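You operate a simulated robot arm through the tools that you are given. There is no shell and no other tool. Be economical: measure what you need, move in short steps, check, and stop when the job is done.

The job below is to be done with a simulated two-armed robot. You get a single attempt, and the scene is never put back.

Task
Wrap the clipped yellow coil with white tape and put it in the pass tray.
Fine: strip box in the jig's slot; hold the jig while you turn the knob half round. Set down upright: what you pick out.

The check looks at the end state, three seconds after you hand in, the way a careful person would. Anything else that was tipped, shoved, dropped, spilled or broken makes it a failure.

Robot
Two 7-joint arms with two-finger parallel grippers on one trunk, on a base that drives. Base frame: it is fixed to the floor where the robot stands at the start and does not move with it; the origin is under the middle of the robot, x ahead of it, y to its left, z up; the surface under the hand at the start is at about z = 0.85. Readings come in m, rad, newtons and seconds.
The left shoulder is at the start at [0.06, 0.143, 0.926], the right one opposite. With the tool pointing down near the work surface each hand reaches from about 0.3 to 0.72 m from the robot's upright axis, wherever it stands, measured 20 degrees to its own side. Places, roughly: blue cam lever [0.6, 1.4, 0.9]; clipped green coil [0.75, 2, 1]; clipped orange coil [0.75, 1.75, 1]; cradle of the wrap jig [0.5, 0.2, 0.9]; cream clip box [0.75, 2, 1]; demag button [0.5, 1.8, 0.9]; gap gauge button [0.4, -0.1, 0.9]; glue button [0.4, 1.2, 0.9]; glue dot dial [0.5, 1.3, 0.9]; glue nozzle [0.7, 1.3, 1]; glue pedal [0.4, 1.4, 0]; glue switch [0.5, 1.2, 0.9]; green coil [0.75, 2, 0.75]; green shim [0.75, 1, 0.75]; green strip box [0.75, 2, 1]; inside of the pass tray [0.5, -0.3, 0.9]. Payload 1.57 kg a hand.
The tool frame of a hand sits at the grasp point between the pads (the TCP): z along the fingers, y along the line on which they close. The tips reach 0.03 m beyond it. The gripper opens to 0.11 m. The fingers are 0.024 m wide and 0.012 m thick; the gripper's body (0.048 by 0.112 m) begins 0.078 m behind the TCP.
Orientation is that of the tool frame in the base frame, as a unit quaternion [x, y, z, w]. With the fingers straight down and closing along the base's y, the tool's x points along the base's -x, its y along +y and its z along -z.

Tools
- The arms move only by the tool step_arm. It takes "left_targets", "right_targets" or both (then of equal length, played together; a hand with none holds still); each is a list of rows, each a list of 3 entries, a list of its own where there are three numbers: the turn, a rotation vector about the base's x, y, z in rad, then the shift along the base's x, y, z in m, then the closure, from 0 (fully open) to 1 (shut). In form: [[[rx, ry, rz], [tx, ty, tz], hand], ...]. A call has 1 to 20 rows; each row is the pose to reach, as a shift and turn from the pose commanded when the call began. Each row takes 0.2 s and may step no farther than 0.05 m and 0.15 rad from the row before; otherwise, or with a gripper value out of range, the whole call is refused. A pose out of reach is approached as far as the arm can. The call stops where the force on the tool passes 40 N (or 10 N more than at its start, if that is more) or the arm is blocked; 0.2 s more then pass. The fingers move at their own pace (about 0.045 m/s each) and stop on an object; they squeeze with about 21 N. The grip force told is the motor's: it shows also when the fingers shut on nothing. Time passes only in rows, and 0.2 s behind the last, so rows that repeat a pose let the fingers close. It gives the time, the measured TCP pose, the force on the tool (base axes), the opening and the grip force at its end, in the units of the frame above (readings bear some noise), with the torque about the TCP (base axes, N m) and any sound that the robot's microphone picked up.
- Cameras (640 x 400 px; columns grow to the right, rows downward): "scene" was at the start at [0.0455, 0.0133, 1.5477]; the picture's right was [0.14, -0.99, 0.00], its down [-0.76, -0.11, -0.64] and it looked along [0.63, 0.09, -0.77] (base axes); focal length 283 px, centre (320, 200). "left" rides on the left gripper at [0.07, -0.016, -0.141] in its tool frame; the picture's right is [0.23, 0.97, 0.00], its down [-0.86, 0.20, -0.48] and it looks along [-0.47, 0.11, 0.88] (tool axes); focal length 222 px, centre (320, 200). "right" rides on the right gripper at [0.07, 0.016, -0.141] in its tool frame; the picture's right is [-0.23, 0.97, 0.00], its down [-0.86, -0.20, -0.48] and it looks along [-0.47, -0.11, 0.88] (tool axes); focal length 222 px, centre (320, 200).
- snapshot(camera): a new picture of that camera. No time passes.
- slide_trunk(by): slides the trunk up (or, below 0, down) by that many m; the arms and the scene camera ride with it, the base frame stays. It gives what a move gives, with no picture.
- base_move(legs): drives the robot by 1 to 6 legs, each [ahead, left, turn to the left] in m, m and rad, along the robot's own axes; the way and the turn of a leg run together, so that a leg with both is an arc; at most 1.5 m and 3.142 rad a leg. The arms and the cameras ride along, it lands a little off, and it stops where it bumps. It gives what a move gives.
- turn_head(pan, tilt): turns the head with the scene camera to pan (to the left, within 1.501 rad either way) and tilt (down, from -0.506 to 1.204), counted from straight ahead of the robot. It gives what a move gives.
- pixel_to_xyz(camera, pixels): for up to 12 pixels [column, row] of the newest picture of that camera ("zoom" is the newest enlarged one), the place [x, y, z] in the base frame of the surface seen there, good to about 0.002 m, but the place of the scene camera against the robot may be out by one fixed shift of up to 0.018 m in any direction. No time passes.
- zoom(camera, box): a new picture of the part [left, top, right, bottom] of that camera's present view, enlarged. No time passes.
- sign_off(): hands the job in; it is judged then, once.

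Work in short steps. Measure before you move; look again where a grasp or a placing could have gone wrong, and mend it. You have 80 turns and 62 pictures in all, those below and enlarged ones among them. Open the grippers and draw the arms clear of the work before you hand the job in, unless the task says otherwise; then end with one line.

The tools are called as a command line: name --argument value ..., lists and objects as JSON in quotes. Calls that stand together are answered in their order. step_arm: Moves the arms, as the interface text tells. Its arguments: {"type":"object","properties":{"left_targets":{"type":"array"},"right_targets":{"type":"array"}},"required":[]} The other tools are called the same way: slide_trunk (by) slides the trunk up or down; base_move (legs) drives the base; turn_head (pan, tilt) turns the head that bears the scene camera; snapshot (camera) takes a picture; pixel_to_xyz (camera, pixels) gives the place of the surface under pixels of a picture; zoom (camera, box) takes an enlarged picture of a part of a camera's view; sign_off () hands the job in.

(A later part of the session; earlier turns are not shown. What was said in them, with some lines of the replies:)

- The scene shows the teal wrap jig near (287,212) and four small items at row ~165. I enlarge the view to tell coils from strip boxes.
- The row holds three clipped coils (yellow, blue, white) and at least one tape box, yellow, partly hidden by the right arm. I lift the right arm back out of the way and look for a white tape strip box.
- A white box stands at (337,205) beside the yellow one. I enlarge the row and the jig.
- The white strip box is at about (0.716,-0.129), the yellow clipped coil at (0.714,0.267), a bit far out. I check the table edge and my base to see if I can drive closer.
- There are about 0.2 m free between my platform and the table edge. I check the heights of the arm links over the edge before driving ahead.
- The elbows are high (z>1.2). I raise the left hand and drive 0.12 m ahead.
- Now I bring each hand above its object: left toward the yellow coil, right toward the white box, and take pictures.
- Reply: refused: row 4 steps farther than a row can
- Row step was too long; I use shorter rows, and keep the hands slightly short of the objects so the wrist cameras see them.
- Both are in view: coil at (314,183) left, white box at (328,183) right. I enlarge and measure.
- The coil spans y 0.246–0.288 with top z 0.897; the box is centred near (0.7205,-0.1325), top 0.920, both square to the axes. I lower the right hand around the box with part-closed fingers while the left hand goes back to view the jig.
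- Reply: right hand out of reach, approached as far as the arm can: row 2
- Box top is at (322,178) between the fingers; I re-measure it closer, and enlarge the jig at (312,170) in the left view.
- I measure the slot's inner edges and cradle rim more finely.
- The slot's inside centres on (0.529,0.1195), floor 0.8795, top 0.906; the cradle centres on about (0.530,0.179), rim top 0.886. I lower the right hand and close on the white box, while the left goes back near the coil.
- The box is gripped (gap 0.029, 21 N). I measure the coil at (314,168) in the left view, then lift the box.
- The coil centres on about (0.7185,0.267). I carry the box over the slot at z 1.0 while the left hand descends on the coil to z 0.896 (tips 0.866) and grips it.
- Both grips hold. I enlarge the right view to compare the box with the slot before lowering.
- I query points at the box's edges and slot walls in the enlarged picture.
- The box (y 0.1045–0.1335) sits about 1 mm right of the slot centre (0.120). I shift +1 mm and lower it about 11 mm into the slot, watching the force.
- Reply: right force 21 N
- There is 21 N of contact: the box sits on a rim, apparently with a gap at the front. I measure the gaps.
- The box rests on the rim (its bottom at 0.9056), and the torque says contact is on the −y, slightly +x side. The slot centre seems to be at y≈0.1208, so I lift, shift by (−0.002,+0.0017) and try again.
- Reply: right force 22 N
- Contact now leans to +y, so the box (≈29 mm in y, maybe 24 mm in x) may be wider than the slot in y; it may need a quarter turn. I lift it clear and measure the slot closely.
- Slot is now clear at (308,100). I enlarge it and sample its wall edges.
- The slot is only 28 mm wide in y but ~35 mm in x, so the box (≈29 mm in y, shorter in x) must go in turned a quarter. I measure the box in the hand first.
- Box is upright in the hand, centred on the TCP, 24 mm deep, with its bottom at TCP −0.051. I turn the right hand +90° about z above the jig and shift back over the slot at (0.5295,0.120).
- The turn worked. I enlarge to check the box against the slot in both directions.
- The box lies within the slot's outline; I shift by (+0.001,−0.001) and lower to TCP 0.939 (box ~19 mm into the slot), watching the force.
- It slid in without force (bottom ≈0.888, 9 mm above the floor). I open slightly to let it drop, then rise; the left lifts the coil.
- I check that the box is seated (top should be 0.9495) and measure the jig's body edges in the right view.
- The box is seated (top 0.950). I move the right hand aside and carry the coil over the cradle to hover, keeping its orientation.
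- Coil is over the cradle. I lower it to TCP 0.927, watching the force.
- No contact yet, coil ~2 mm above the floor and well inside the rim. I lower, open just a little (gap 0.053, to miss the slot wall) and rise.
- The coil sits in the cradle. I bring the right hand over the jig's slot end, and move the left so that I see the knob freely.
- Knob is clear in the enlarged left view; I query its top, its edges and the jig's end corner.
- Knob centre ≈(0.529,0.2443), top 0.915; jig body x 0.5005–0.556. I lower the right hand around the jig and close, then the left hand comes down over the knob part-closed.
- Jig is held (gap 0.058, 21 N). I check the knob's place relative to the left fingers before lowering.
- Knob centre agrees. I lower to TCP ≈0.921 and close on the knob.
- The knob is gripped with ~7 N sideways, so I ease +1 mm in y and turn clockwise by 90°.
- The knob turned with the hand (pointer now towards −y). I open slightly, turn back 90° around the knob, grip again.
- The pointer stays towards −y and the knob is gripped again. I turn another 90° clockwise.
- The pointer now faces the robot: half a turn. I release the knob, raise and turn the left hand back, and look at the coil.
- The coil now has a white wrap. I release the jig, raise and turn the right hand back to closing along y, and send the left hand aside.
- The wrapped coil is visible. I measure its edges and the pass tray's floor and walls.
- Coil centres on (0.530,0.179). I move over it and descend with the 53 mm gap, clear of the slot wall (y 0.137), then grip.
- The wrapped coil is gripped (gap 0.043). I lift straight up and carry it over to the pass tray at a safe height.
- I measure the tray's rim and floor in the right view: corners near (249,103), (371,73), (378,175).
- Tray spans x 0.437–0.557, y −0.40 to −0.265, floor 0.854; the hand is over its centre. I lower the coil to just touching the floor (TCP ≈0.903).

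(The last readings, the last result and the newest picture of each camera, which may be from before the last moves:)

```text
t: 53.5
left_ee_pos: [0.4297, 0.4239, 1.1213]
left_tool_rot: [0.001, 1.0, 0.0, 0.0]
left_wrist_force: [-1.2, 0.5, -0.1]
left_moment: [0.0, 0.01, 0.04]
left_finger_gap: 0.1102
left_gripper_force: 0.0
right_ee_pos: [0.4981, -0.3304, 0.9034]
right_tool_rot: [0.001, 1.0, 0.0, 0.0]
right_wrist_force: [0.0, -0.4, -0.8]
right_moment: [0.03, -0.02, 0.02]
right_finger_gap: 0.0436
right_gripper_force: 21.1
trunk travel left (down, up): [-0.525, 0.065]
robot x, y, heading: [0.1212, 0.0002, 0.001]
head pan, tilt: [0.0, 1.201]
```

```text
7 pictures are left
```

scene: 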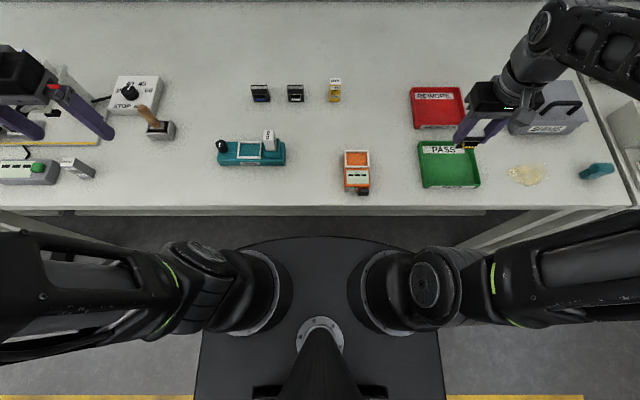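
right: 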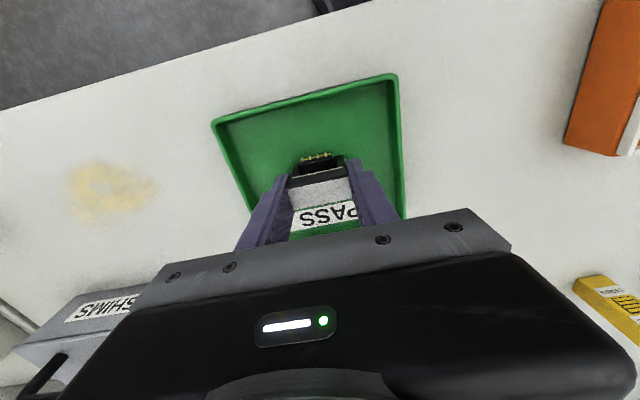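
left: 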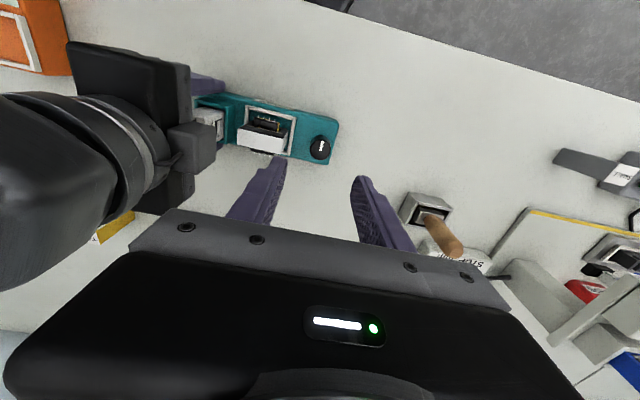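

The weight is nearly taken by the tray (force −2.3→−0.8 N). I lower 1 mm, open and withdraw straight up.

step_arm --right_targets '[[[0, 0, 0], [0, 0, -0.001], 1], [[0, 0, 0], [0, 0, -0.001], 0.5], [[0, 0, 0], [0, 0, -0.001], 0.4], [[0, 0, 0], [0, 0, -0.001], 0.4], [[0, 0, 0], [0, 0, 0.03], 0.4], [[0, 0, 0], [0, 0, 0.07], 0.3], [[0, 0, 0], [-0.02, 0, 0.11], 0], [[0, 0, 0], [-0.06, 0, 0.14], 0], [[0, 0, 0], [-0.1, 0, 0.16], 0], [[0, 0, 0], [-0.1, 0, 0.16], 0]]'

snapshot --camera "right"

zoom --camera "scene" --box '[200, 70, 500, 210]'

```text
t: 55.7
left_ee_pos: [0.4293, 0.4233, 1.1217]
left_tool_rot: [-0.001, 1.0, 0.0, 0.0]
left_wrist_force: [0.5, -0.1, 0.1]
left_moment: [-0.01, 0.04, 0.01]
left_finger_gap: 0.1098
left_gripper_force: 0.2
right_ee_pos: [0.3977, -0.3312, 1.0631]
right_tool_rot: [0.001, 1.0, 0.0, -0.001]
right_wrist_force: [0.8, -0.7, -0.6]
right_moment: [-0.02, 0.0, 0.01]
right_finger_gap: 0.1099
right_gripper_force: 0.1
trunk travel left (down, up): [-0.525, 0.065]
robot x, y, heading: [0.1226, -0.0008, -0.0]
head pan, tilt: [0.0, 1.201]
```

```text
6 pictures are left
```

right: 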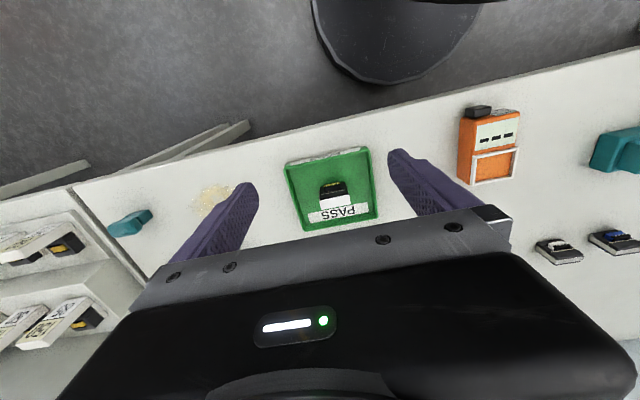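

```text
2.13 times, centred on (350, 140) of scene
```

zoom: 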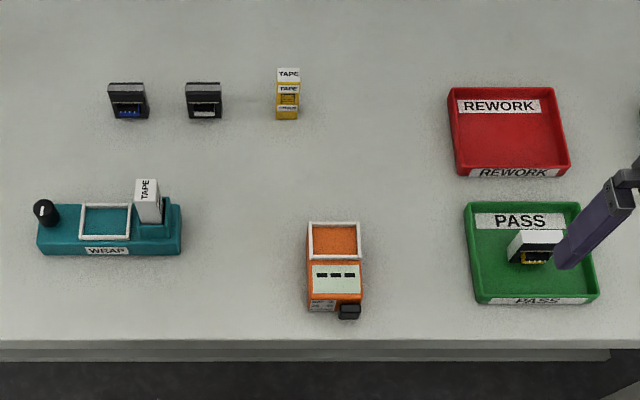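

The wrapped coil stands upright in the pass tray with its white band. The strip box is seated in the jig, the rest is undisturbed, and both hands are open and clear, so I hand in.

sign_off

```text
The job is handed in.
```

The clipped yellow coil is wrapped with white tape and stands upright in the pass tray, and the job is handed in; the white strip box stays in the jig's slot.
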